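You operate a simulated robot arm through the tools that you are given. There is no shell and no other tool.

The job below is to be done with a simulated two-armed robot. You get a single attempt, and the scene is never put back.

## Task
Raise the square pad of press six, wax its top, lower it again.
Fine: use the round pad and the wax tin on the ledge; put the round pad back, leave the tin there. A coat counts when it lies all over at full strength: go over it till it gets no stronger.

The check looks at the end state, three seconds after you hand in, the way a careful person would. Anything else that was tipped, shoved, dropped, spilled or broken makes it a failure.

## Robot
Two 7-joint arms with two-finger parallel grippers on one trunk that stands fixed in place. Base frame: the origin is at the foot of the trunk, x ahead of it, y to its left, z up. Readings come in mm, degrees, newtons and seconds.
The left shoulder is at [50, 209, 1396], the right one opposite. With the tool pointing down near the work surface each hand reaches from about 100 to 900 mm from the base axis, measured 20 degrees to its own side. Payload 4.4 kg a hand.
The TCP of each hand is the grasp point between the finger pads, 23 mm short of the fingertips. In the tool frame z runs along the fingers and y along their closing line. Largest opening 94 mm; finger width 38, thickness 10; the body of the gripper, 54 by 96 mm, starts 39 mm behind the TCP.
Orientation is that of the tool frame in the base frame, as a unit quaternion [x, y, z, w]. With the fingers straight down and closing along the base's y, the tool's x points along the base's -x, its y along +y and its z along -z.

## Interface
- The arms move only by the tool step_arm. It takes "left_increments", "right_increments" or both (then of equal length, played together; a hand with none holds still); each is a list of rows, each an object of numbers (a shift or turn left out is 0, a gripper value left out holds the last): "wx", "wy", "wz": the turn, a rotation vector about the base's x, y, z in units of 90 degrees (1.0 is 90 degrees); "tx", "ty", "tz": the shift along the base's x, y, z in units of 400 mm (1.0 is 400 mm); "claw": the finger opening in mm, from 0 to 94. In form: [{"wx": .., "wy": .., "wz": .., "tx": .., "ty": .., "tz": .., "claw": ..}, ...]. A call has 1 to 20 rows; each row is the pose to reach, as a shift and turn from the pose commanded when the call began. A call with a number of a shift or a turn outside -1 to 1 is refused whole. Each row takes 0.2 s and may step no farther than 50 mm and 8.6 degrees from the row before; otherwise, or with a gripper value out of range, the whole call is refused. A pose out of reach is approached as far as the arm can. The call stops where the force on the tool passes 40 N (or 10 N more than at its start, if that is more) or the arm is blocked; 0.2 s more then pass. Each finger travels about 108 mm/s and halts on what it meets, pressing with about 28 N; the grip force reading is that of the motor and also rises with nothing between the fingers. The clock runs only during rows and for 0.2 s after the last one: add rows that repeat a pose to give the fingers time. It gives the time, the measured TCP pose, the force on the tool (base axes), the opening and the grip force at its end, in the units of the frame above (readings bear some noise), with the torque about the TCP (base axes, N m) and any sound that the robot's microphone picked up.
- Cameras (640 x 400 px; columns grow to the right, rows downward): "scene" is now at [121.6, -53.2, 1583]; the picture's right is [-0.58, -0.81, 0.00], its down [-0.43, 0.31, -0.85] and it looks along [0.69, -0.49, -0.53] (base axes); focal length 230 px, centre (320, 200). "left" rides on the left gripper at [86, -16, -75] in its tool frame; the picture's right is [0.18, 0.98, 0.00], its down [-0.58, 0.11, -0.81] and it looks along [-0.79, 0.15, 0.59] (tool axes); focal length 243 px, centre (320, 200). "right" rides on the right gripper at [86, 16, -75] in its tool frame; the picture's right is [-0.18, 0.98, 0.00], its down [-0.58, -0.11, -0.81] and it looks along [-0.79, -0.15, 0.59] (tool axes); focal length 243 px, centre (320, 200). There is no depth. A picture from a camera that has moved, and an enlarged one, comes with that camera's place and axes in the base frame and with its lens. The place of the scene camera against the robot may be out by one fixed shift of up to 25 mm in any direction.
- snapshot(camera): a new picture of that camera. It takes no simulated time.
- lift_body(by): slides the trunk up (or, below 0, down) by that many mm; the arms and the scene camera ride with it, the base frame stays. It gives what a move gives, with no picture.
- pan_tilt(pan, tilt): turns the head with the scene camera to pan (to the left, within 80 degrees either way) and tilt (down, from -29 to 69), counted from straight ahead of the robot. It gives what a move gives.
- inspect(camera, box): a new picture of the part [left, top, right, bottom] of that camera's present view, enlarged. It takes no simulated time.
- sign_off(): hands the job in; it is judged then, once.

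Nothing tells you positions but the pictures and the camera data. Unless the task says otherwise, let go and move clear before handing in.

The tools are called as a command line: name --argument value ..., lists and objects as JSON in quotes. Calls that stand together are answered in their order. step_arm: Moves the arms, as the interface text tells. Its arguments: {"type":"object","properties":{"left_increments":{"type":"array","items":{"type":"object","properties":{"wx":{"type":"number"},"wy":{"type":"number"},"wz":{"type":"number"},"tx":{"type":"number"},"ty":{"type":"number"},"tz":{"type":"number"},"claw":{"type":"number"}}}},"right_increments":{"type":"array","items":{"type":"object","properties":{"wx":{"type":"number"},"wy":{"type":"number"},"wz":{"type":"number"},"tx":{"type":"number"},"ty":{"type":"number"},"tz":{"type":"number"},"claw":{"type":"number"}}}}},"required":[]} The other tools are called the same way: lift_body (by) slides the trunk up or down; pan_tilt (pan, tilt) turns the head that bears the scene camera; snapshot (camera) takes a picture; inspect (camera, box) takes an enlarged picture of a part of a camera's view; sign_off () hands the job in.

At the start:

```text
clock: 0.0
left_position: [512.4, -12.6, 1464.8]
left_tool_rot: [0.0, 1.0, -0.001, 0.0]
left_force: [-0.6, 0.6, -0.1]
left_ft_torque: [-0.01, -0.01, 0.01]
left_finger_gap: 94.2
left_grasp_force: 0.0
right_position: [333.6, -486.8, 1426.8]
right_tool_rot: [0.0, 1.0, 0.0, 0.002]
right_force: [0.1, 0.4, -0.1]
right_ft_torque: [-0.02, -0.06, -0.02]
right_finger_gap: 94.1
right_grasp_force: 0.0
trunk travel left (down, up): [-475.0, 88.0]
head pan, tilt: [-35.7, 32.2]
```

scene: 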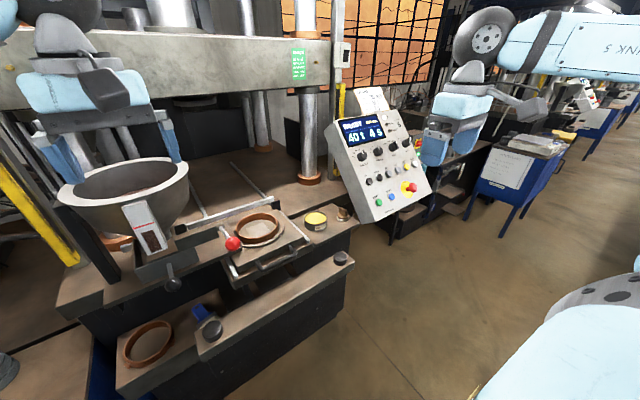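
right: 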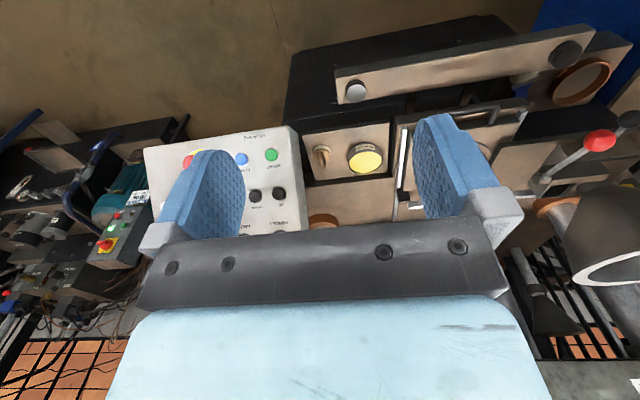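
left: 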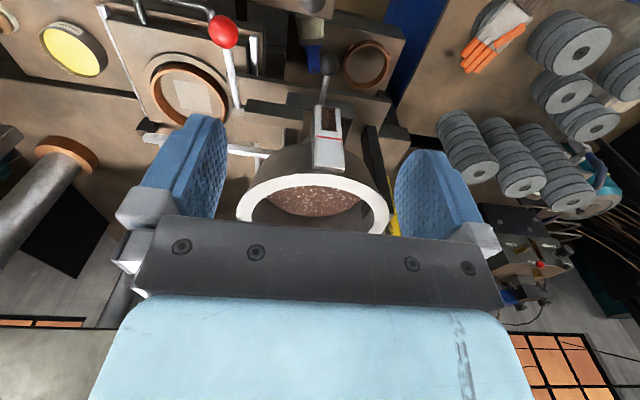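

I see a press with a bowl-like hopper, a tray with a ring and a square in it, a lever with a red knob, a yellow tin on the ledge, and a control box. I'll look closer before moving anything.

inspect --camera "scene" --box '[180, 180, 370, 300]'

inspect --camera "scene" --box '[100, 270, 260, 380]'

inspect --camera "scene" --box '[320, 80, 440, 230]'

inspect --camera "left" --box '[0, 0, 420, 200]'

inspect --camera "right" --box '[280, 0, 640, 230]'

```text
3.33 times, centred on (275, 240) of scene
camera zoom: at [121.6, -53.2, 1583.0], right [-0.58, -0.81, 0.0], down [-0.43, 0.31, -0.85], along [0.69, -0.49, -0.53], focal length 765 px, centre (470, 67)
```

zoom: 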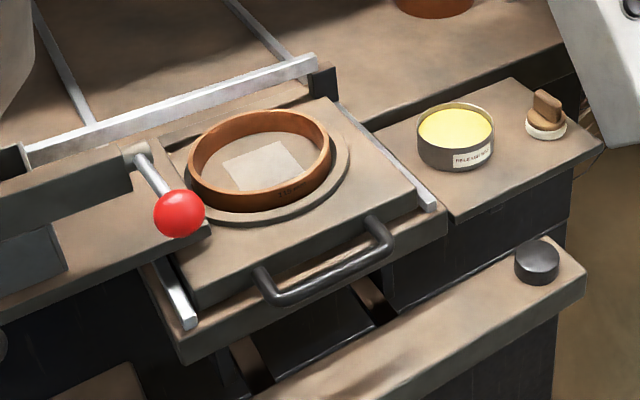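

```text
3.64 times, centred on (180, 325) of scene
camera zoom: at [121.6, -53.2, 1583.0], right [-0.58, -0.81, 0.0], down [-0.43, 0.31, -0.85], along [0.69, -0.49, -0.53], focal length 835 px, centre (829, -254)
```

zoom: 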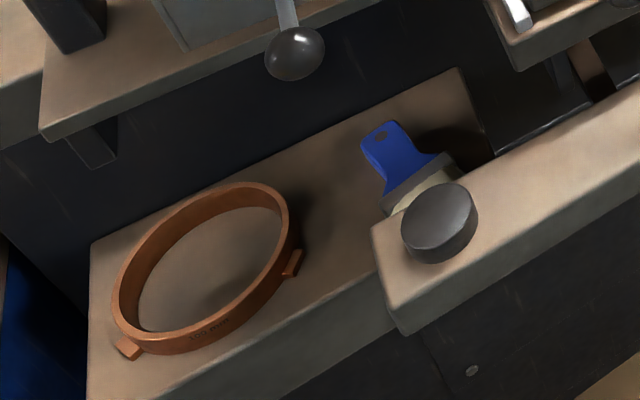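

```text
2.67 times, centred on (380, 155) of scene
camera zoom: at [121.6, -53.2, 1583.0], right [-0.58, -0.81, 0.0], down [-0.43, 0.31, -0.85], along [0.69, -0.49, -0.53], focal length 612 px, centre (160, 320)
```

zoom: 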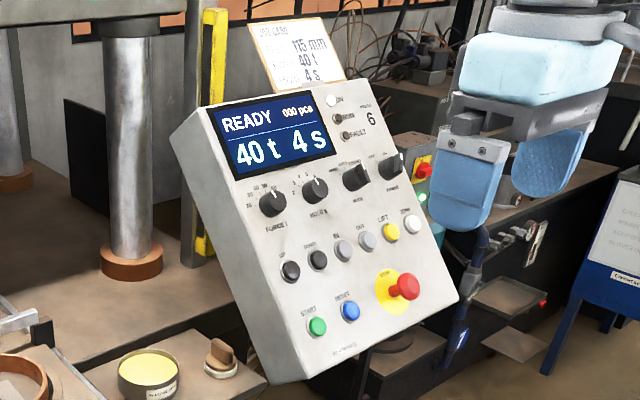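

```text
1.52 times, centred on (210, 100) of left
camera zoom: at [424.6, -27.5, 1538.7], right [-0.18, 0.98, 0.0], down [0.58, 0.11, 0.81], along [0.79, 0.15, -0.59], focal length 370 px, centre (488, 352)
```

zoom: 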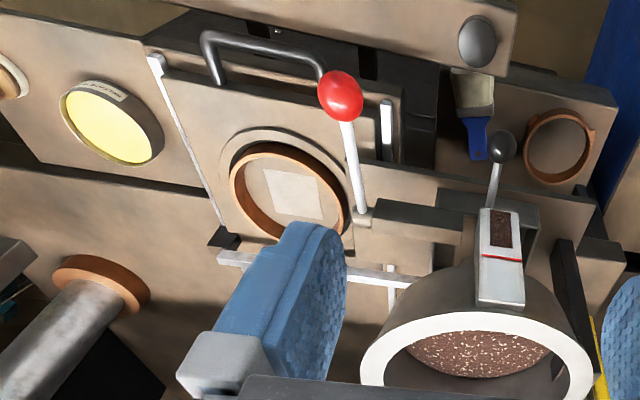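

```text
1.74 times, centred on (460, 115) of right
camera zoom: at [247.0, -472.0, 1502.6], right [0.18, 0.98, 0.0], down [0.58, -0.11, 0.81], along [0.79, -0.15, -0.59], focal length 422 px, centre (76, 348)
```

zoom: 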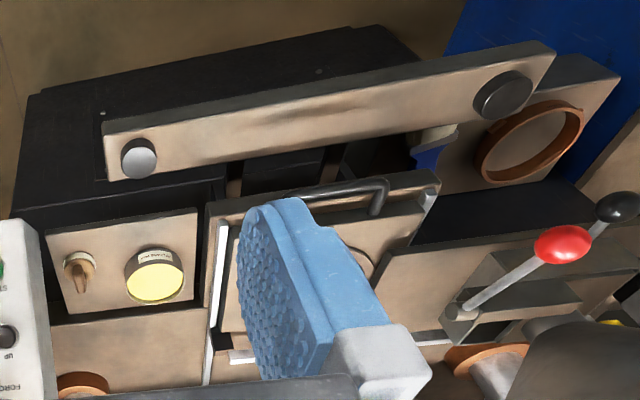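

The panel is marked for press 6, with a yellow button that seems to read LIFT and a lever with a red knob by the tray. I'll zoom in on the labels and the parts before I decide which one raises the pad.

inspect --camera "scene" --box '[355, 150, 435, 200]'

inspect --camera "scene" --box '[335, 80, 415, 130]'

inspect --camera "scene" --box '[220, 195, 300, 255]'

inspect --camera "scene" --box '[295, 195, 360, 240]'

inspect --camera "left" --box '[130, 0, 290, 140]'

inspect --camera "right" --box '[140, 120, 320, 240]'

inspect --camera "scene" --box '[480, 120, 560, 190]'

```text
8.00 times, centred on (395, 175) of scene
camera zoom: at [121.6, -53.2, 1583.0], right [-0.58, -0.81, 0.0], down [-0.43, 0.31, -0.85], along [0.69, -0.49, -0.53], focal length 1836 px, centre (-280, 400)
```

zoom: 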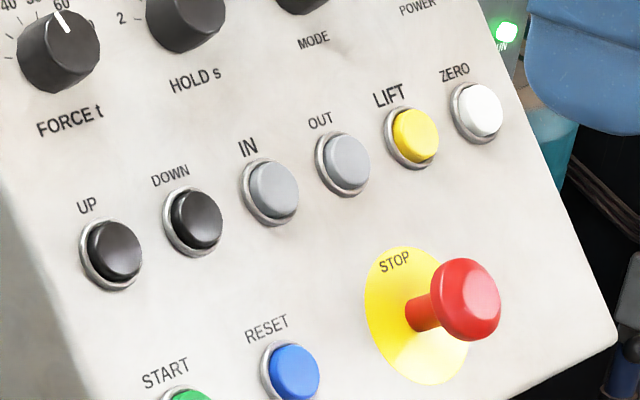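

```text
8.00 times, centred on (375, 105) of scene
camera zoom: at [121.6, -53.2, 1583.0], right [-0.58, -0.81, 0.0], down [-0.43, 0.31, -0.85], along [0.69, -0.49, -0.53], focal length 1836 px, centre (-120, 960)
```

zoom: 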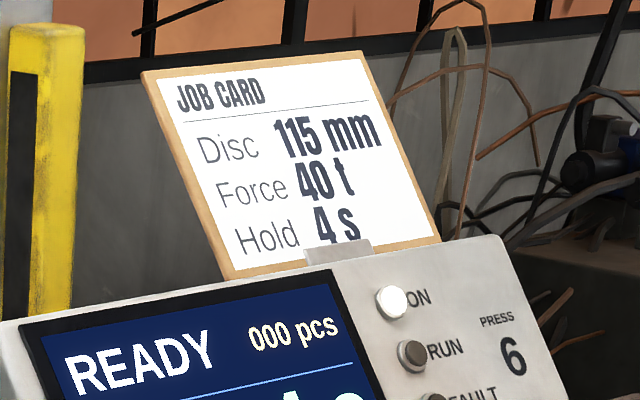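

```text
6.67 times, centred on (260, 225) of scene
camera zoom: at [121.6, -53.2, 1583.0], right [-0.58, -0.81, 0.0], down [-0.43, 0.31, -0.85], along [0.69, -0.49, -0.53], focal length 1530 px, centre (720, 33)
```

zoom: 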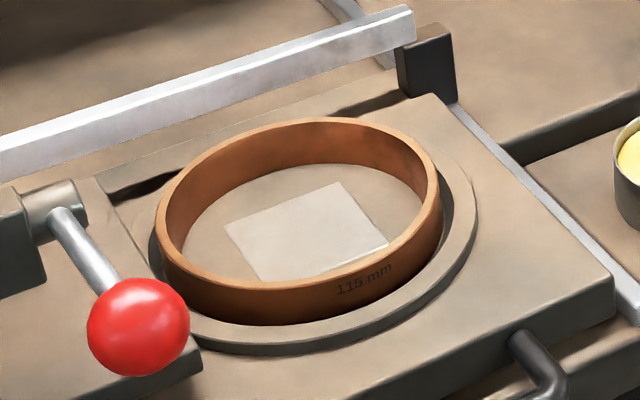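

```text
8.89 times, centred on (328, 218) of scene
camera zoom: at [121.6, -53.2, 1583.0], right [-0.58, -0.81, 0.0], down [-0.43, 0.31, -0.85], along [0.69, -0.49, -0.53], focal length 2040 px, centre (253, 44)
```

zoom: 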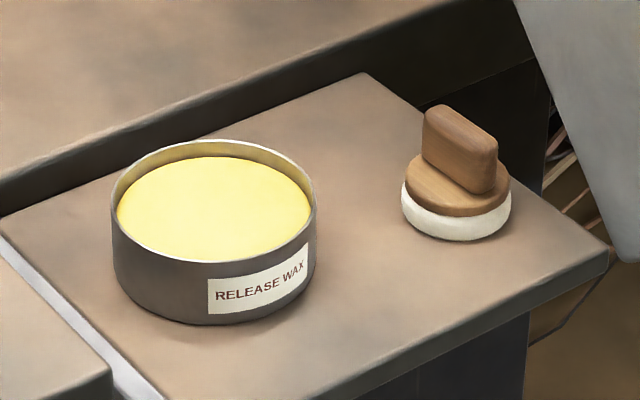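

```text
2.86 times, centred on (210, 70) of left
camera zoom: at [424.6, -27.5, 1538.7], right [-0.18, 0.98, 0.0], down [0.58, 0.11, 0.81], along [0.79, 0.15, -0.59], focal length 693 px, centre (634, 571)
```

zoom: 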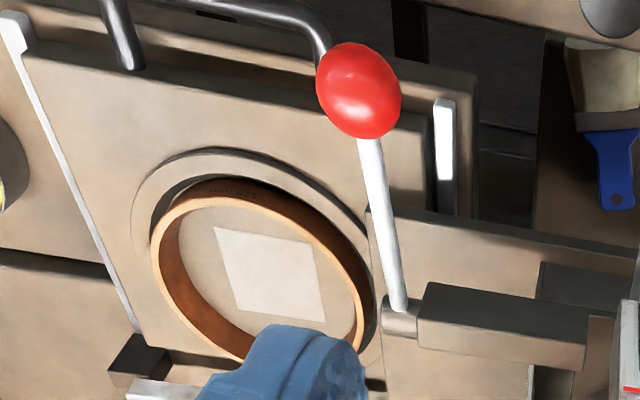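

```text
3.33 times, centred on (230, 180) of right
camera zoom: at [247.0, -472.0, 1502.6], right [0.18, 0.98, 0.0], down [0.58, -0.11, 0.81], along [0.79, -0.15, -0.59], focal length 809 px, centre (620, 267)
```

zoom: 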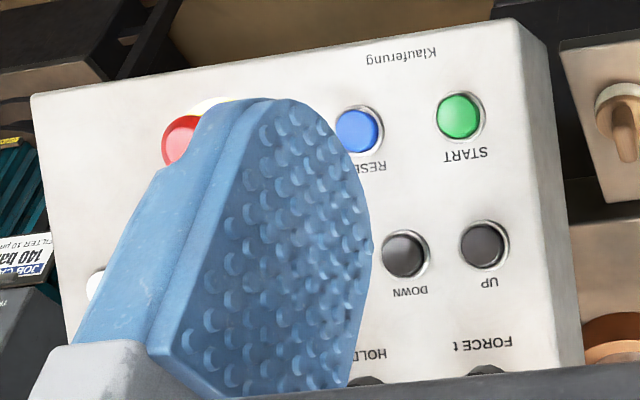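

```text
5.71 times, centred on (520, 155) of scene
camera zoom: at [121.6, -53.2, 1583.0], right [-0.58, -0.81, 0.0], down [-0.43, 0.31, -0.85], along [0.69, -0.49, -0.53], focal length 1312 px, centre (-823, 457)
```

zoom: 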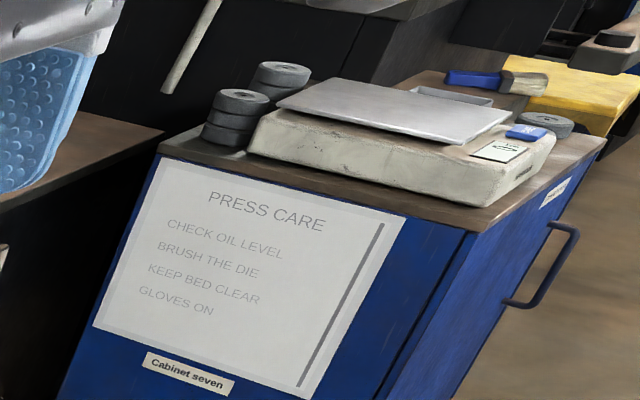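

The pad sits inside the 115 mm ring in the shuttle, and the candidates for raising it are the LIFT button and the red-knob lever. I'll look around with the head next.

pan_tilt --pan -15 --tilt 40

snapshot --camera "scene"

inspect --camera "scene" --box '[120, 150, 440, 350]'

```text
clock: 0.8
left_position: [510.6, -12.2, 1464.3]
left_tool_rot: [0.0, 1.0, 0.0, 0.0]
left_force: [-0.2, 0.3, -0.9]
left_ft_torque: [-0.02, -0.01, 0.03]
left_finger_gap: 93.8
left_grasp_force: 0.0
right_position: [333.0, -487.2, 1427.8]
right_tool_rot: [0.0, 1.0, -0.001, 0.001]
right_force: [0.9, -0.2, 0.0]
right_ft_torque: [0.02, -0.01, 0.01]
right_finger_gap: 94.0
right_grasp_force: 0.0
trunk travel left (down, up): [-475.0, 88.0]
head pan, tilt: [-15.0, 40.0]
```

```text
taken
camera scene: at [131.1, -23.0, 1571.2], right [-0.26, -0.97, 0.0], down [-0.62, 0.17, -0.77], along [0.74, -0.2, -0.64], focal length 230 px, centre (320, 200)
```

scene: 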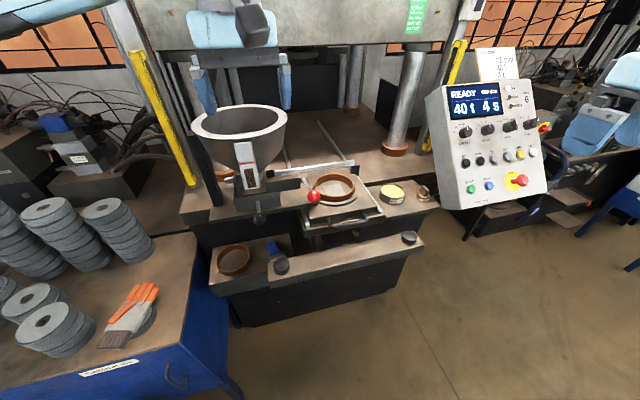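

```text
2.00 times, centred on (280, 250) of scene
camera zoom: at [131.1, -23.0, 1571.2], right [-0.26, -0.97, 0.0], down [-0.62, 0.17, -0.77], along [0.74, -0.2, -0.64], focal length 459 px, centre (400, 100)
```

zoom: 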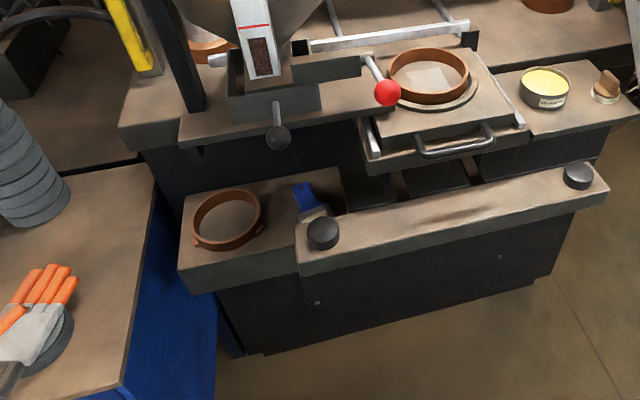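

The two black palm buttons on the front bar look like a two-hand press start, so I'll keep off them. Next I'll zoom in on the lever, the shuttle and the hopper from here.

inspect --camera "scene" --box '[270, 150, 400, 240]'

inspect --camera "scene" --box '[190, 130, 320, 230]'

inspect --camera "scene" --box '[430, 40, 550, 210]'

inspect --camera "scene" --box '[180, 0, 440, 160]'

```text
4.44 times, centred on (335, 195) of scene
camera zoom: at [131.1, -23.0, 1571.2], right [-0.26, -0.97, 0.0], down [-0.62, 0.17, -0.77], along [0.74, -0.2, -0.64], focal length 1020 px, centre (253, 222)
```

zoom: 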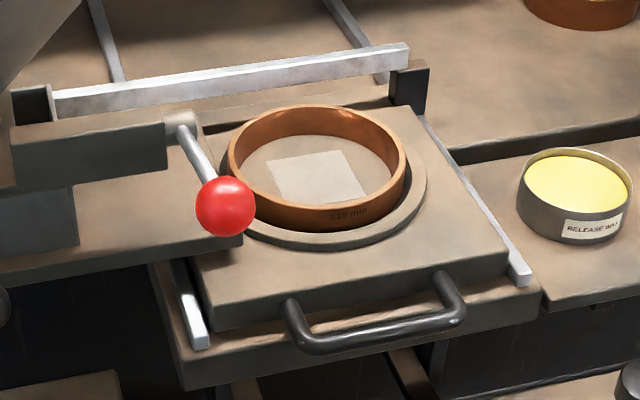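

```text
4.00 times, centred on (255, 180) of scene
camera zoom: at [131.1, -23.0, 1571.2], right [-0.26, -0.97, 0.0], down [-0.62, 0.17, -0.77], along [0.74, -0.2, -0.64], focal length 918 px, centre (580, 280)
```

zoom: 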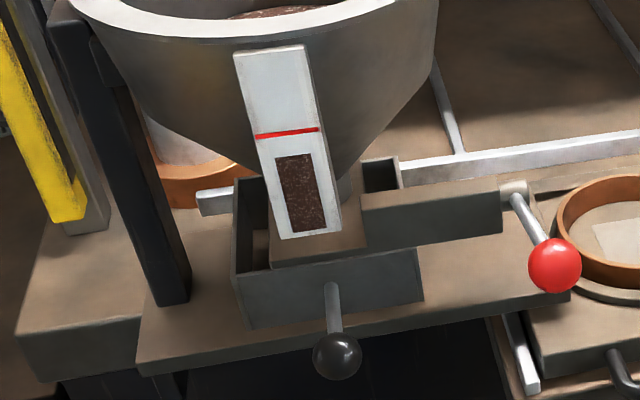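

```text
2.35 times, centred on (490, 125) of scene
camera zoom: at [131.1, -23.0, 1571.2], right [-0.26, -0.97, 0.0], down [-0.62, 0.17, -0.77], along [0.74, -0.2, -0.64], focal length 540 px, centre (-80, 376)
```

zoom: 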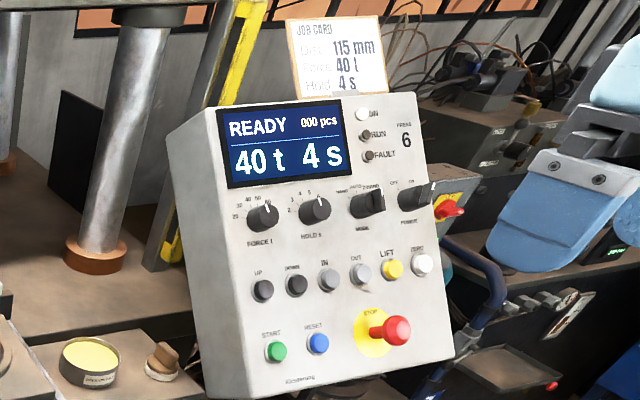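

```text
2.46 times, centred on (310, 80) of scene
camera zoom: at [131.1, -23.0, 1571.2], right [-0.26, -0.97, 0.0], down [-0.62, 0.17, -0.77], along [0.74, -0.2, -0.64], focal length 565 px, centre (345, 495)
```

zoom: 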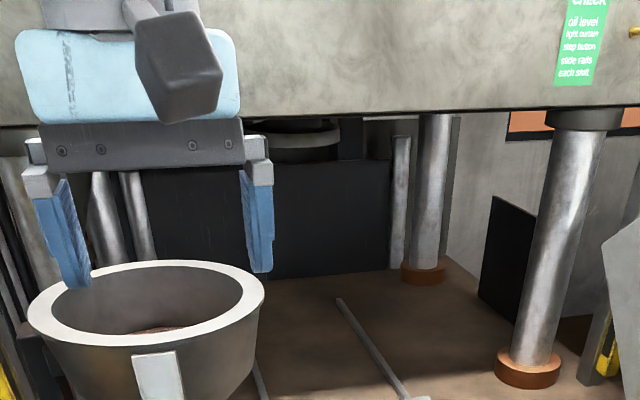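

Panel shows READY, 40 t, 4 s, 000 pcs. I'll zoom in on the mode knob and other small print, then look for any further labels on the press.

inspect --camera "scene" --box '[480, 75, 550, 125]'

inspect --camera "scene" --box '[455, 110, 515, 150]'

inspect --camera "scene" --box '[495, 110, 545, 145]'

inspect --camera "scene" --box '[380, 0, 440, 40]'

inspect --camera "scene" --box '[460, 140, 550, 205]'

```text
8.00 times, centred on (515, 100) of scene
camera zoom: at [131.1, -23.0, 1571.2], right [-0.26, -0.97, 0.0], down [-0.62, 0.17, -0.77], along [0.74, -0.2, -0.64], focal length 1836 px, centre (-1240, 1000)
```

zoom: 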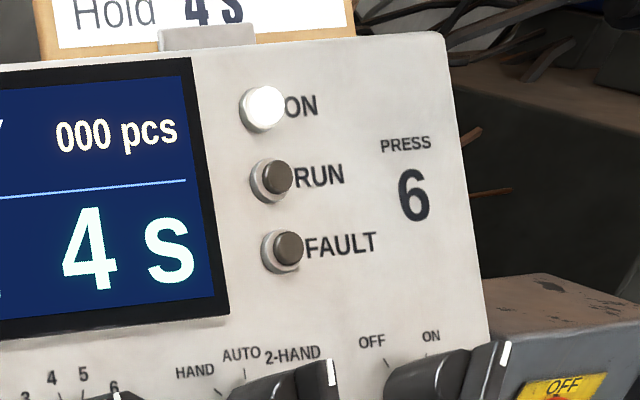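

```text
10.00 times, centred on (485, 130) of scene
camera zoom: at [131.1, -23.0, 1571.2], right [-0.26, -0.97, 0.0], down [-0.62, 0.17, -0.77], along [0.74, -0.2, -0.64], focal length 2295 px, centre (-1330, 900)
```

zoom: 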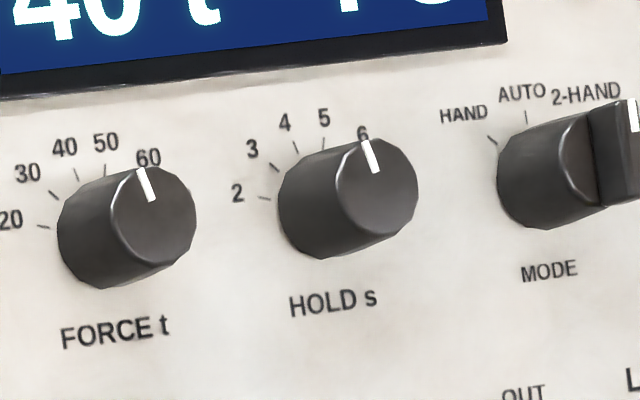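

```text
11.43 times, centred on (520, 128) of scene
camera zoom: at [131.1, -23.0, 1571.2], right [-0.26, -0.97, 0.0], down [-0.62, 0.17, -0.77], along [0.74, -0.2, -0.64], focal length 2623 px, centre (-1966, 1029)
```

zoom: 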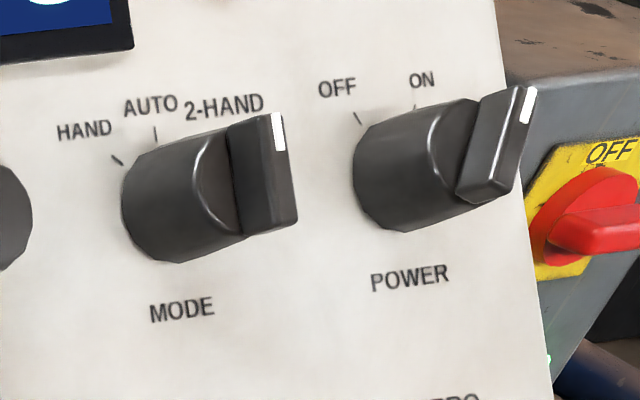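

```text
10.00 times, centred on (410, 20) of scene
camera zoom: at [131.1, -23.0, 1571.2], right [-0.26, -0.97, 0.0], down [-0.62, 0.17, -0.77], along [0.74, -0.2, -0.64], focal length 2295 px, centre (-580, 2000)
```

zoom: 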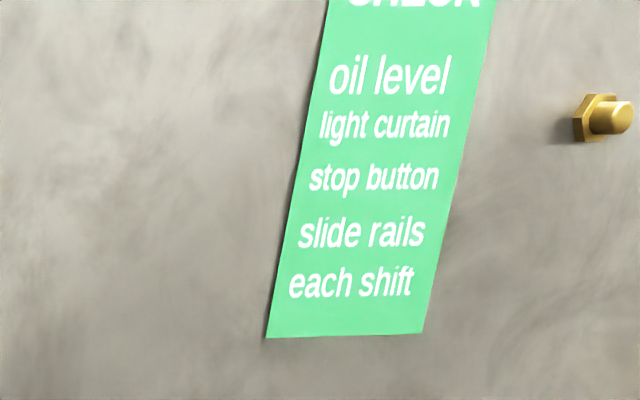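

```text
6.15 times, centred on (505, 172) of scene
camera zoom: at [131.1, -23.0, 1571.2], right [-0.26, -0.97, 0.0], down [-0.62, 0.17, -0.77], along [0.74, -0.2, -0.64], focal length 1413 px, centre (-818, 369)
```

zoom: 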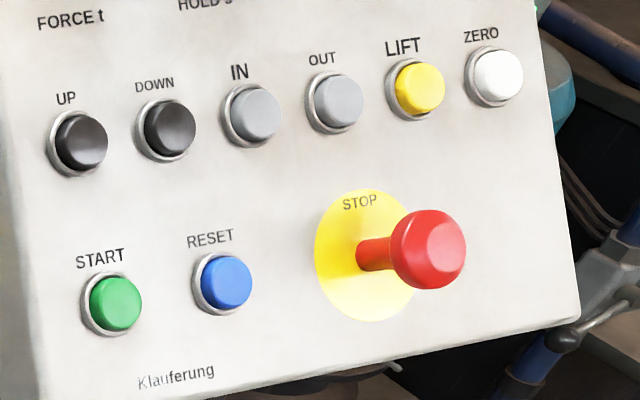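

The tin top is near (702, -432, 1060) and the START button near (559, -626, 1145) by rough triangulation. I'll shift the right hand sideways so its camera gets a clear view of the panel for accurate button positions.

step_arm --right_increments '[{"ty": -0.1}, {"ty": -0.2}, {"ty": -0.3}, {"ty": -0.375}, {"ty": -0.375}]'

snapshot --camera "right"

inspect --camera "right" --box '[200, 80, 460, 250]'

```text
clock: 2.0
left_position: [511.1, -12.0, 1464.4]
left_tool_rot: [0.0, 1.0, 0.0, 0.0]
left_force: [-0.2, 1.8, 0.1]
left_ft_torque: [0.0, 0.03, -0.01]
left_finger_gap: 94.0
left_grasp_force: 0.1
right_position: [333.5, -636.8, 1429.9]
right_tool_rot: [0.0, 1.0, 0.0, 0.001]
right_force: [-0.4, 0.4, 0.3]
right_ft_torque: [-0.02, 0.01, -0.02]
right_finger_gap: 94.1
right_grasp_force: 0.1
trunk travel left (down, up): [-475.0, 88.0]
head pan, tilt: [-15.0, 40.0]
```

```text
taken
camera right: at [246.5, -622.1, 1503.7], right [0.18, 0.98, 0.0], down [0.58, -0.11, 0.81], along [0.79, -0.15, -0.59], focal length 243 px, centre (320, 200)
```

right: 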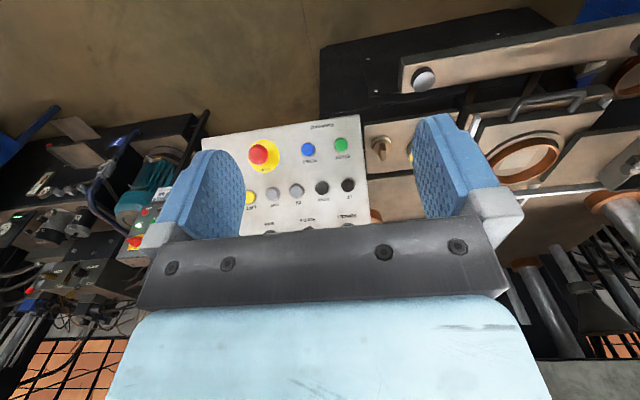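

```text
2.35 times, centred on (330, 165) of right
camera zoom: at [246.5, -622.1, 1503.7], right [0.18, 0.98, 0.0], down [0.58, -0.11, 0.81], along [0.79, -0.15, -0.59], focal length 571 px, centre (296, 282)
```

zoom: 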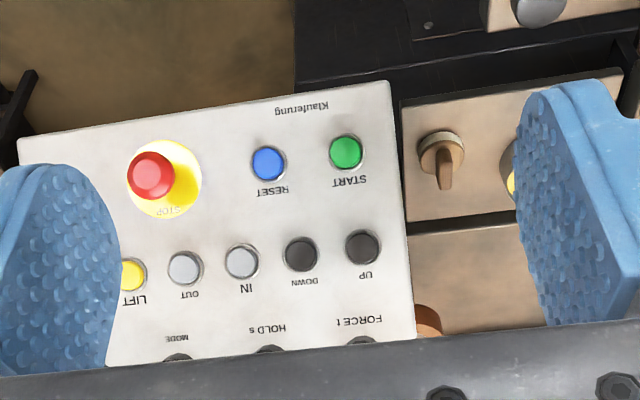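

The buttons show up well: UP is at about (643, -636, 1179) and START at about (588, -640, 1115). I'll take one more view further right so LIFT is centred and I can triangulate it.

step_arm --right_increments '[{"ty": -0.1}, {"ty": -0.2}, {"ty": -0.3}, {"ty": -0.3}]'

snapshot --camera "right"

inspect --camera "right" --box '[240, 70, 440, 230]'

```text
clock: 3.0
left_position: [513.1, -17.4, 1462.4]
left_tool_rot: [0.001, 1.0, 0.002, -0.001]
left_force: [0.5, -0.1, -0.3]
left_ft_torque: [0.04, -0.02, -0.01]
left_finger_gap: 93.9
left_grasp_force: 0.0
right_position: [339.9, -674.6, 1427.9]
right_tool_rot: [0.001, 1.0, 0.0, 0.001]
right_force: [1.2, -0.9, -1.5]
right_ft_torque: [0.05, 0.06, -0.01]
right_finger_gap: 94.1
right_grasp_force: 0.0
right hand out of reach, approached as far as the arm can: row 1, 2, 3, 4
trunk travel left (down, up): [-475.0, 88.0]
head pan, tilt: [-15.0, 40.0]
```

```text
taken
camera right: at [252.0, -660.6, 1503.3], right [0.19, 0.98, 0.0], down [0.58, -0.11, 0.81], along [0.79, -0.15, -0.59], focal length 243 px, centre (320, 200)
```

right: 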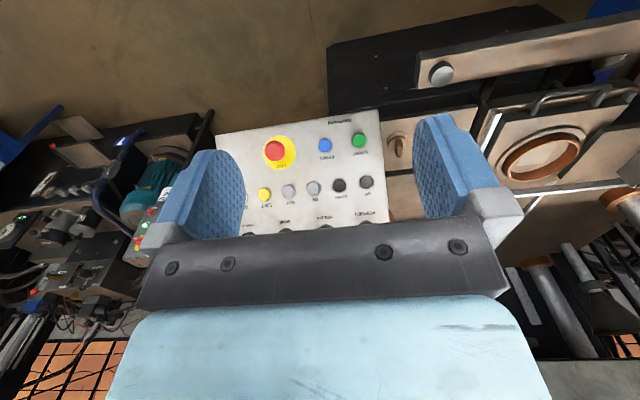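

```text
2.50 times, centred on (340, 150) of right
camera zoom: at [252.0, -660.6, 1503.3], right [0.19, 0.98, 0.0], down [0.58, -0.11, 0.81], along [0.79, -0.15, -0.59], focal length 606 px, centre (270, 325)
```

zoom: 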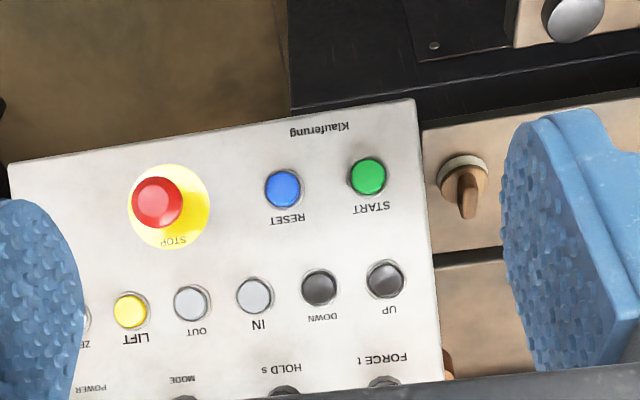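

LIFT comes out near (640, -860, 1180), on a panel that faces back and up (normal about (-0.75, 0, 0.66)). I'll tilt the right hand toward the panel and stop well short of it to measure LIFT more closely.

step_arm --right_increments '[{"tx": 0.07, "ty": -0.02, "tz": -0.05, "wy": -0.077}, {"tx": 0.14, "ty": -0.04, "tz": -0.1, "wy": -0.154}, {"tx": 0.21, "ty": -0.08, "tz": -0.15, "wy": -0.231}, {"tx": 0.28, "ty": -0.11, "tz": -0.2, "wy": -0.308}, {"tx": 0.35, "ty": -0.14, "tz": -0.25, "wy": -0.385}, {"tx": 0.42, "ty": -0.17, "tz": -0.3, "wy": -0.462}, {"tx": 0.46, "ty": -0.2, "tz": -0.34, "wy": -0.54}, {"tx": 0.46, "ty": -0.2, "tz": -0.34, "wy": -0.54}]'

snapshot --camera "right"

snapshot --camera "scene"

```text
clock: 4.8
left_position: [511.1, -13.3, 1464.9]
left_tool_rot: [0.001, 1.0, 0.001, -0.001]
left_force: [0.1, -1.0, -0.2]
left_ft_torque: [0.0, 0.0, -0.02]
left_finger_gap: 94.0
left_grasp_force: 0.0
right_position: [545.1, -695.4, 1301.5]
right_tool_rot: [0.004, 0.911, -0.004, 0.413]
right_force: [0.2, -0.8, -0.9]
right_ft_torque: [0.02, 0.0, 0.03]
right_finger_gap: 93.7
right_grasp_force: 0.0
right hand out of reach, approached as far as the arm can: row 1, 2, 3, 4, 5, 6, 7, 8
trunk travel left (down, up): [-475.0, 88.0]
head pan, tilt: [-15.0, 40.0]
```

```text
taken
camera right: at [431.9, -681.4, 1286.2], right [0.13, 0.98, 0.14], down [-0.23, -0.1, 0.97], along [0.97, -0.16, 0.21], focal length 243 px, centre (320, 200)
```

right: 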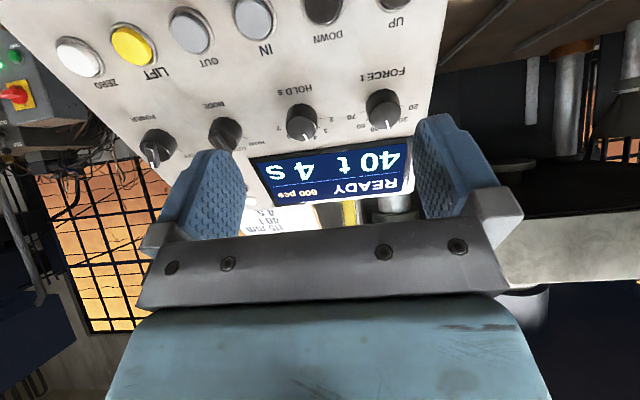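

```text
taken
camera scene: at [131.3, -23.6, 1571.2], right [-0.26, -0.97, 0.0], down [-0.62, 0.17, -0.77], along [0.74, -0.2, -0.64], focal length 230 px, centre (320, 200)
```

scene: 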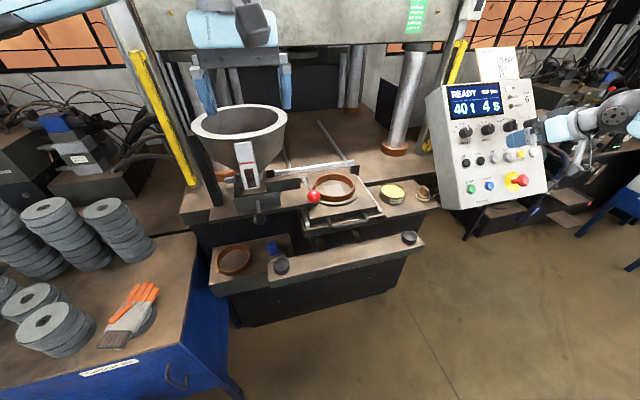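

The arm stopped short at (545, -695, 1301), although the tilt was reached. I'll back off slightly to find out where the commanded pose stands and what is limiting the reach.

step_arm --right_increments '[{"ty": 0.05}, {"ty": 0.1}]'

inspect --camera "scene" --box '[440, 60, 640, 220]'

```text
clock: 5.4
left_position: [512.0, -12.3, 1463.7]
left_tool_rot: [-0.001, 1.0, 0.0, 0.0]
left_force: [-0.1, -0.3, -0.4]
left_ft_torque: [0.01, 0.02, -0.02]
left_finger_gap: 94.0
left_grasp_force: 0.0
right_position: [545.1, -657.3, 1301.4]
right_tool_rot: [0.0, 0.911, 0.0, 0.413]
right_force: [0.8, 0.4, 0.4]
right_ft_torque: [0.03, -0.01, -0.02]
right_finger_gap: 94.0
right_grasp_force: 0.0
trunk travel left (down, up): [-475.0, 88.0]
head pan, tilt: [-15.0, 40.0]
```

```text
2.50 times, centred on (540, 140) of scene
camera zoom: at [131.3, -22.4, 1571.2], right [-0.26, -0.97, 0.0], down [-0.62, 0.17, -0.77], along [0.74, -0.2, -0.64], focal length 574 px, centre (-230, 350)
```

zoom: 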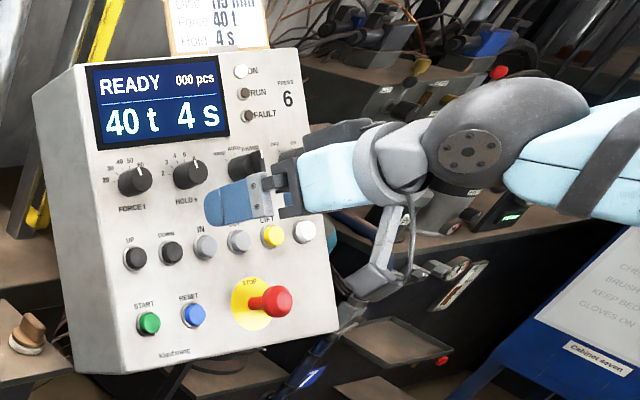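

After an unreachable call the commanded pose is simply where the arm ended up, which is good. LIFT is now refined to about (640, -856, 1183); I'll close the fingers and yaw the tool outward to gain reach, staying clear of the panel.

step_arm --right_increments '[{"wz": -0.08, "ty": -0.08, "claw": 0}, {"wz": -0.16, "ty": -0.16, "tz": -0.02}, {"wz": -0.24, "ty": -0.24, "tx": 0.02, "tz": -0.04}, {"wz": -0.32, "ty": -0.32, "tx": 0.04, "tz": -0.07}, {"wz": -0.4, "ty": -0.4, "tx": 0.06, "tz": -0.1}, {"wz": -0.4, "ty": -0.4, "tx": 0.06, "tz": -0.1}]'

snapshot --camera "right"

inspect --camera "scene" --box '[440, 60, 640, 220]'

```text
clock: 6.8
left_position: [509.3, -11.6, 1464.2]
left_tool_rot: [0.0, 1.0, 0.001, 0.0]
left_force: [0.0, 0.0, 0.1]
left_ft_torque: [0.03, -0.04, 0.02]
left_finger_gap: 94.1
left_grasp_force: 0.1
right_position: [571.3, -816.8, 1263.5]
right_tool_rot: [0.283, 0.866, -0.128, 0.392]
right_force: [-0.7, 0.5, 0.6]
right_ft_torque: [-0.01, 0.01, -0.01]
right_finger_gap: 0.2
right_grasp_force: 27.5
trunk travel left (down, up): [-475.0, 88.0]
head pan, tilt: [-15.0, 40.0]
```

```text
taken
camera right: at [488.2, -740.2, 1246.9], right [0.68, 0.72, 0.14], down [-0.24, 0.04, 0.97], along [0.69, -0.69, 0.21], focal length 243 px, centre (320, 200)
```

right: 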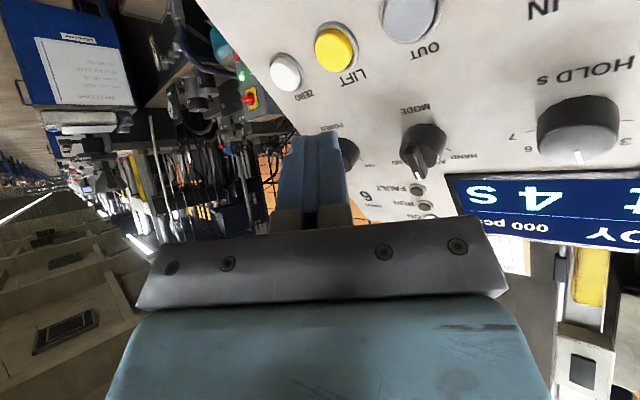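

```text
2.50 times, centred on (540, 140) of scene
camera zoom: at [130.5, -22.2, 1571.3], right [-0.26, -0.97, 0.0], down [-0.62, 0.17, -0.77], along [0.74, -0.2, -0.64], focal length 574 px, centre (-230, 350)
```

zoom: 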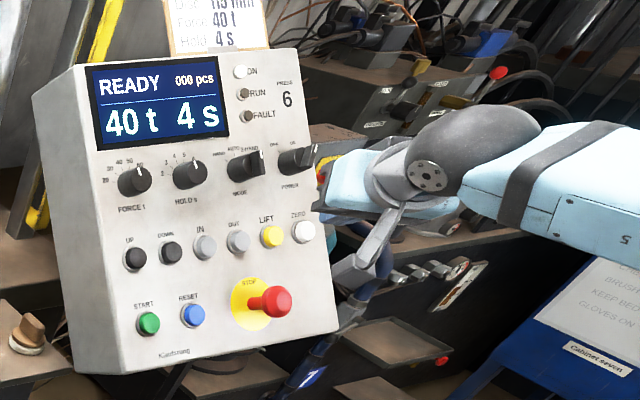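

Now in reach with the tool yawed outward; LIFT is confirmed near (640, -854, 1182). I'll move in to about 30 mm from the button and check the alignment.

step_arm --right_increments '[{"tx": 0.025, "ty": -0.018, "tz": -0.04}, {"tx": 0.05, "ty": -0.037, "tz": -0.08}, {"tx": 0.0763, "ty": -0.055, "tz": -0.116}, {"tx": 0.0763, "ty": -0.055, "tz": -0.116}]'

snapshot --camera "right"

inspect --camera "scene" --box '[480, 100, 580, 180]'

```text
clock: 7.8
left_position: [510.8, -11.8, 1464.2]
left_tool_rot: [0.001, 1.0, 0.0, 0.0]
left_force: [0.4, -0.7, -0.4]
left_ft_torque: [-0.02, -0.03, 0.0]
left_finger_gap: 93.9
left_grasp_force: 0.0
right_position: [600.4, -839.6, 1215.1]
right_tool_rot: [0.281, 0.867, -0.128, 0.392]
right_force: [-0.6, 0.0, 0.2]
right_ft_torque: [0.0, 0.02, 0.0]
right_finger_gap: 0.1
right_grasp_force: 27.8
trunk travel left (down, up): [-475.0, 88.0]
head pan, tilt: [-15.0, 40.0]
```

```text
taken
camera right: at [518.2, -762.4, 1200.4], right [0.68, 0.72, 0.14], down [-0.24, 0.04, 0.97], along [0.69, -0.69, 0.21], focal length 243 px, centre (320, 200)
```

right: 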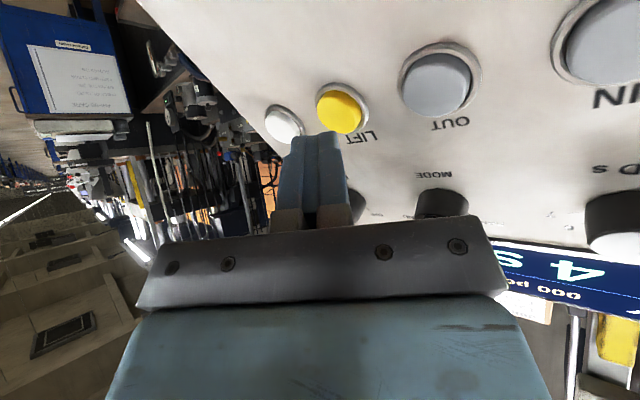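

```text
5.00 times, centred on (530, 140) of scene
camera zoom: at [130.9, -23.0, 1571.2], right [-0.26, -0.97, 0.0], down [-0.62, 0.17, -0.77], along [0.74, -0.2, -0.64], focal length 1148 px, centre (-730, 500)
```

zoom: 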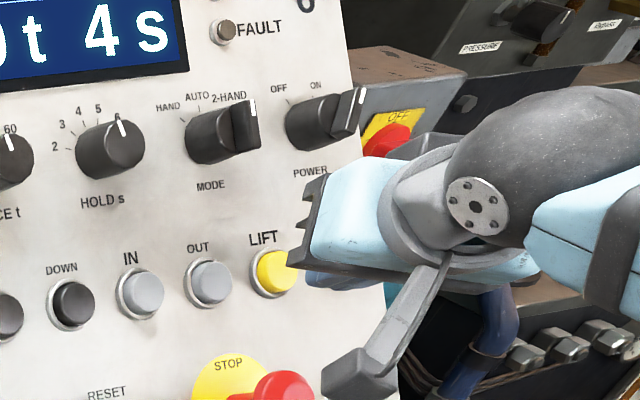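

The finger tip lines up with LIFT, about 30 mm short. I'll advance slowly along the tool direction toward the button.

step_arm --right_increments '[{"tx": 0.0152, "ty": -0.0111, "tz": -0.0165}, {"tx": 0.0288, "ty": -0.0211, "tz": -0.0314}, {"tx": 0.0379, "ty": -0.0277, "tz": -0.0413}, {"tx": 0.0409, "ty": -0.0299, "tz": -0.0446}]'

snapshot --camera "right"

inspect --camera "scene" --box '[480, 100, 580, 180]'

```text
clock: 8.8
left_position: [510.9, -12.8, 1465.7]
left_tool_rot: [0.0, 1.0, 0.0, 0.0]
left_force: [0.7, -0.2, -0.3]
left_ft_torque: [-0.01, -0.02, -0.01]
left_finger_gap: 94.1
left_grasp_force: 0.0
right_position: [616.4, -852.8, 1197.4]
right_tool_rot: [0.282, 0.866, -0.128, 0.392]
right_force: [0.1, 0.2, 1.1]
right_ft_torque: [0.02, -0.02, -0.03]
right_finger_gap: 0.0
right_grasp_force: 27.7
trunk travel left (down, up): [-475.0, 88.0]
head pan, tilt: [-15.0, 40.0]
```

```text
taken
camera right: at [534.9, -774.8, 1182.6], right [0.68, 0.72, 0.14], down [-0.24, 0.04, 0.97], along [0.69, -0.69, 0.21], focal length 243 px, centre (320, 200)
```

right: 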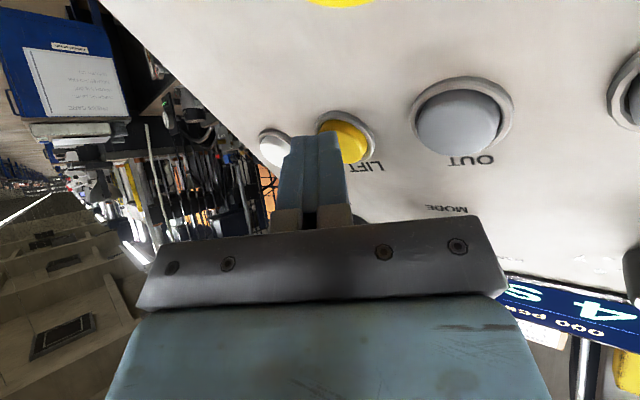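

```text
5.00 times, centred on (530, 140) of scene
camera zoom: at [131.1, -22.9, 1571.2], right [-0.26, -0.97, 0.0], down [-0.62, 0.17, -0.77], along [0.74, -0.2, -0.64], focal length 1148 px, centre (-730, 500)
```

zoom: 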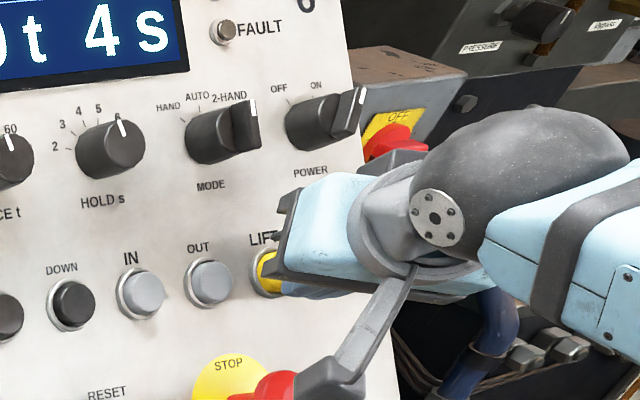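

The tip is just short of touching, but the wrist camera is getting close to the STOP mushroom. I'll check that gap before going further.

inspect --camera "scene" --box '[500, 130, 570, 190]'

inspect --camera "right" --box '[240, 0, 440, 200]'

inspect --camera "left" --box '[0, 0, 320, 200]'

```text
6.67 times, centred on (535, 160) of scene
camera zoom: at [131.1, -22.9, 1571.2], right [-0.26, -0.97, 0.0], down [-0.62, 0.17, -0.77], along [0.74, -0.2, -0.64], focal length 1530 px, centre (-1113, 467)
```

zoom: 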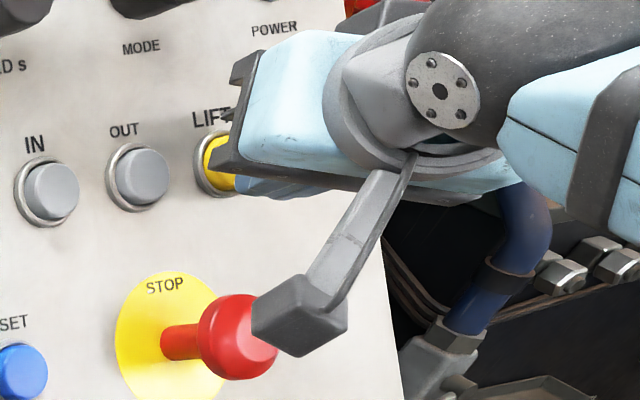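

```text
2.00 times, centred on (340, 100) of right
camera zoom: at [534.9, -774.8, 1182.6], right [0.68, 0.72, 0.14], down [-0.24, 0.04, 0.97], along [0.69, -0.69, 0.21], focal length 485 px, centre (280, 400)
```

zoom: 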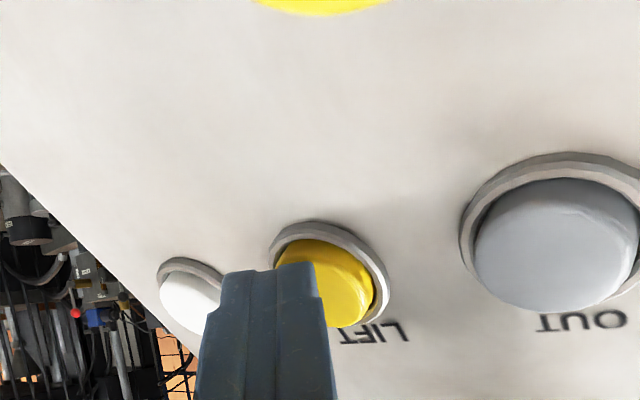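

```text
2.00 times, centred on (160, 100) of left
camera zoom: at [424.6, -27.4, 1538.7], right [-0.18, 0.98, 0.0], down [0.58, 0.11, 0.81], along [0.79, 0.15, -0.59], focal length 485 px, centre (640, 400)
```

zoom: 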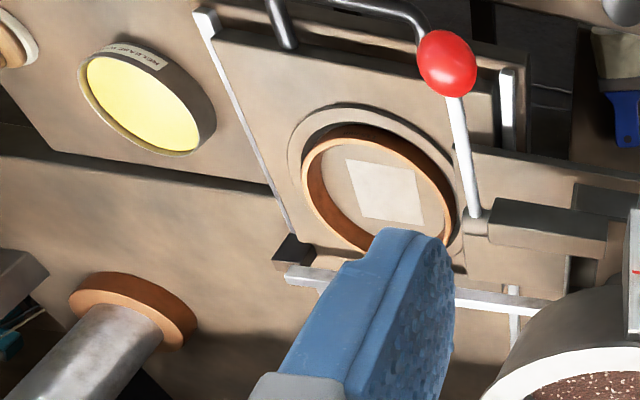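

The wrist camera is too close to the STOP mushroom, so I won't press from this pose. I'll back off 40 mm and roll the hand 90° about its own axis so the camera swings away from STOP.

step_arm --right_increments '[{"tx": -0.03, "ty": 0.022, "tz": 0.033}, {"tx": -0.0607, "ty": 0.0443, "tz": 0.066}, {"tx": -0.0607, "ty": 0.0443, "tz": 0.066, "wx": -0.055, "wy": 0.0403, "wz": 0.06}, {"tx": -0.0607, "ty": 0.0443, "tz": 0.066, "wx": -0.11, "wy": 0.0806, "wz": 0.12}, {"tx": -0.0607, "ty": 0.0443, "tz": 0.066, "wx": -0.165, "wy": 0.121, "wz": 0.18}, {"tx": -0.0607, "ty": 0.0443, "tz": 0.066, "wx": -0.22, "wy": 0.161, "wz": 0.24}, {"tx": -0.0607, "ty": 0.0443, "tz": 0.066, "wx": -0.275, "wy": 0.201, "wz": 0.3}, {"tx": -0.0607, "ty": 0.0443, "tz": 0.066, "wx": -0.33, "wy": 0.242, "wz": 0.36}, {"tx": -0.0607, "ty": 0.0443, "tz": 0.066, "wx": -0.385, "wy": 0.282, "wz": 0.42}, {"tx": -0.0607, "ty": 0.0443, "tz": 0.066, "wx": -0.44, "wy": 0.322, "wz": 0.48}, {"tx": -0.0607, "ty": 0.0443, "tz": 0.066, "wx": -0.495, "wy": 0.363, "wz": 0.54}, {"tx": -0.0607, "ty": 0.0443, "tz": 0.066, "wx": -0.55, "wy": 0.403, "wz": 0.6}, {"tx": -0.0607, "ty": 0.0443, "tz": 0.066, "wx": -0.6065, "wy": 0.4435, "wz": 0.66}, {"tx": -0.0607, "ty": 0.0443, "tz": 0.066, "wx": -0.6065, "wy": 0.4435, "wz": 0.66}]'

snapshot --camera "right"

inspect --camera "scene" --box '[460, 80, 600, 190]'

```text
clock: 10.6
left_position: [510.3, -10.7, 1464.0]
left_tool_rot: [0.001, 1.0, 0.0, 0.0]
left_force: [0.7, 0.2, 0.2]
left_ft_torque: [-0.01, 0.0, 0.02]
left_finger_gap: 94.1
left_grasp_force: 0.1
right_position: [583.9, -821.4, 1165.8]
right_tool_rot: [-0.049, 0.924, -0.242, 0.292]
right_force: [-0.5, -3.0, 5.9]
right_ft_torque: [-0.03, 0.05, 0.04]
right_finger_gap: 0.1
right_grasp_force: 28.0
right hand out of reach, approached as far as the arm can: row 7, 8
trunk travel left (down, up): [-475.0, 88.0]
head pan, tilt: [-15.0, 40.0]
stopped in row 8 (right hand): the force on the tool passed its limit at 69 N (the readings are from after the stop); the commanded pose is now the measured one
```

```text
taken
camera right: at [470.8, -797.7, 1167.5], right [0.2, 0.91, -0.37], down [0.02, 0.38, 0.93], along [0.98, -0.2, 0.06], focal length 243 px, centre (320, 200)
```

right: 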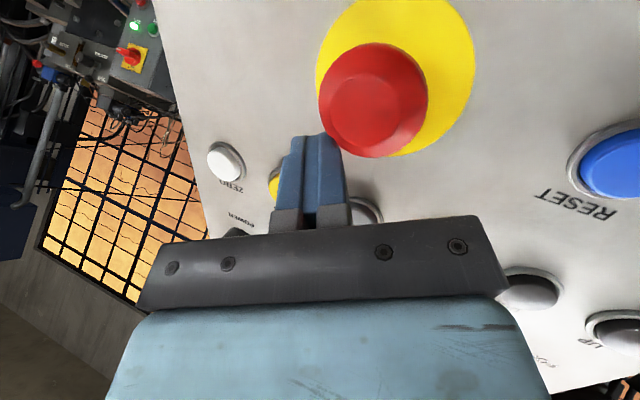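

```text
3.64 times, centred on (530, 135) of scene
camera zoom: at [130.7, -22.2, 1571.3], right [-0.26, -0.97, 0.0], down [-0.62, 0.17, -0.77], along [0.74, -0.2, -0.64], focal length 835 px, centre (-444, 436)
```

zoom: 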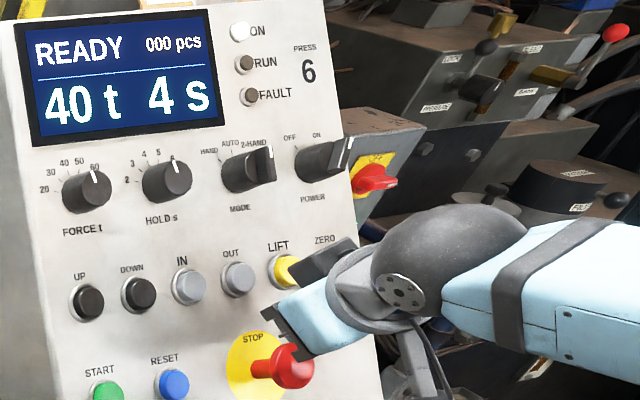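

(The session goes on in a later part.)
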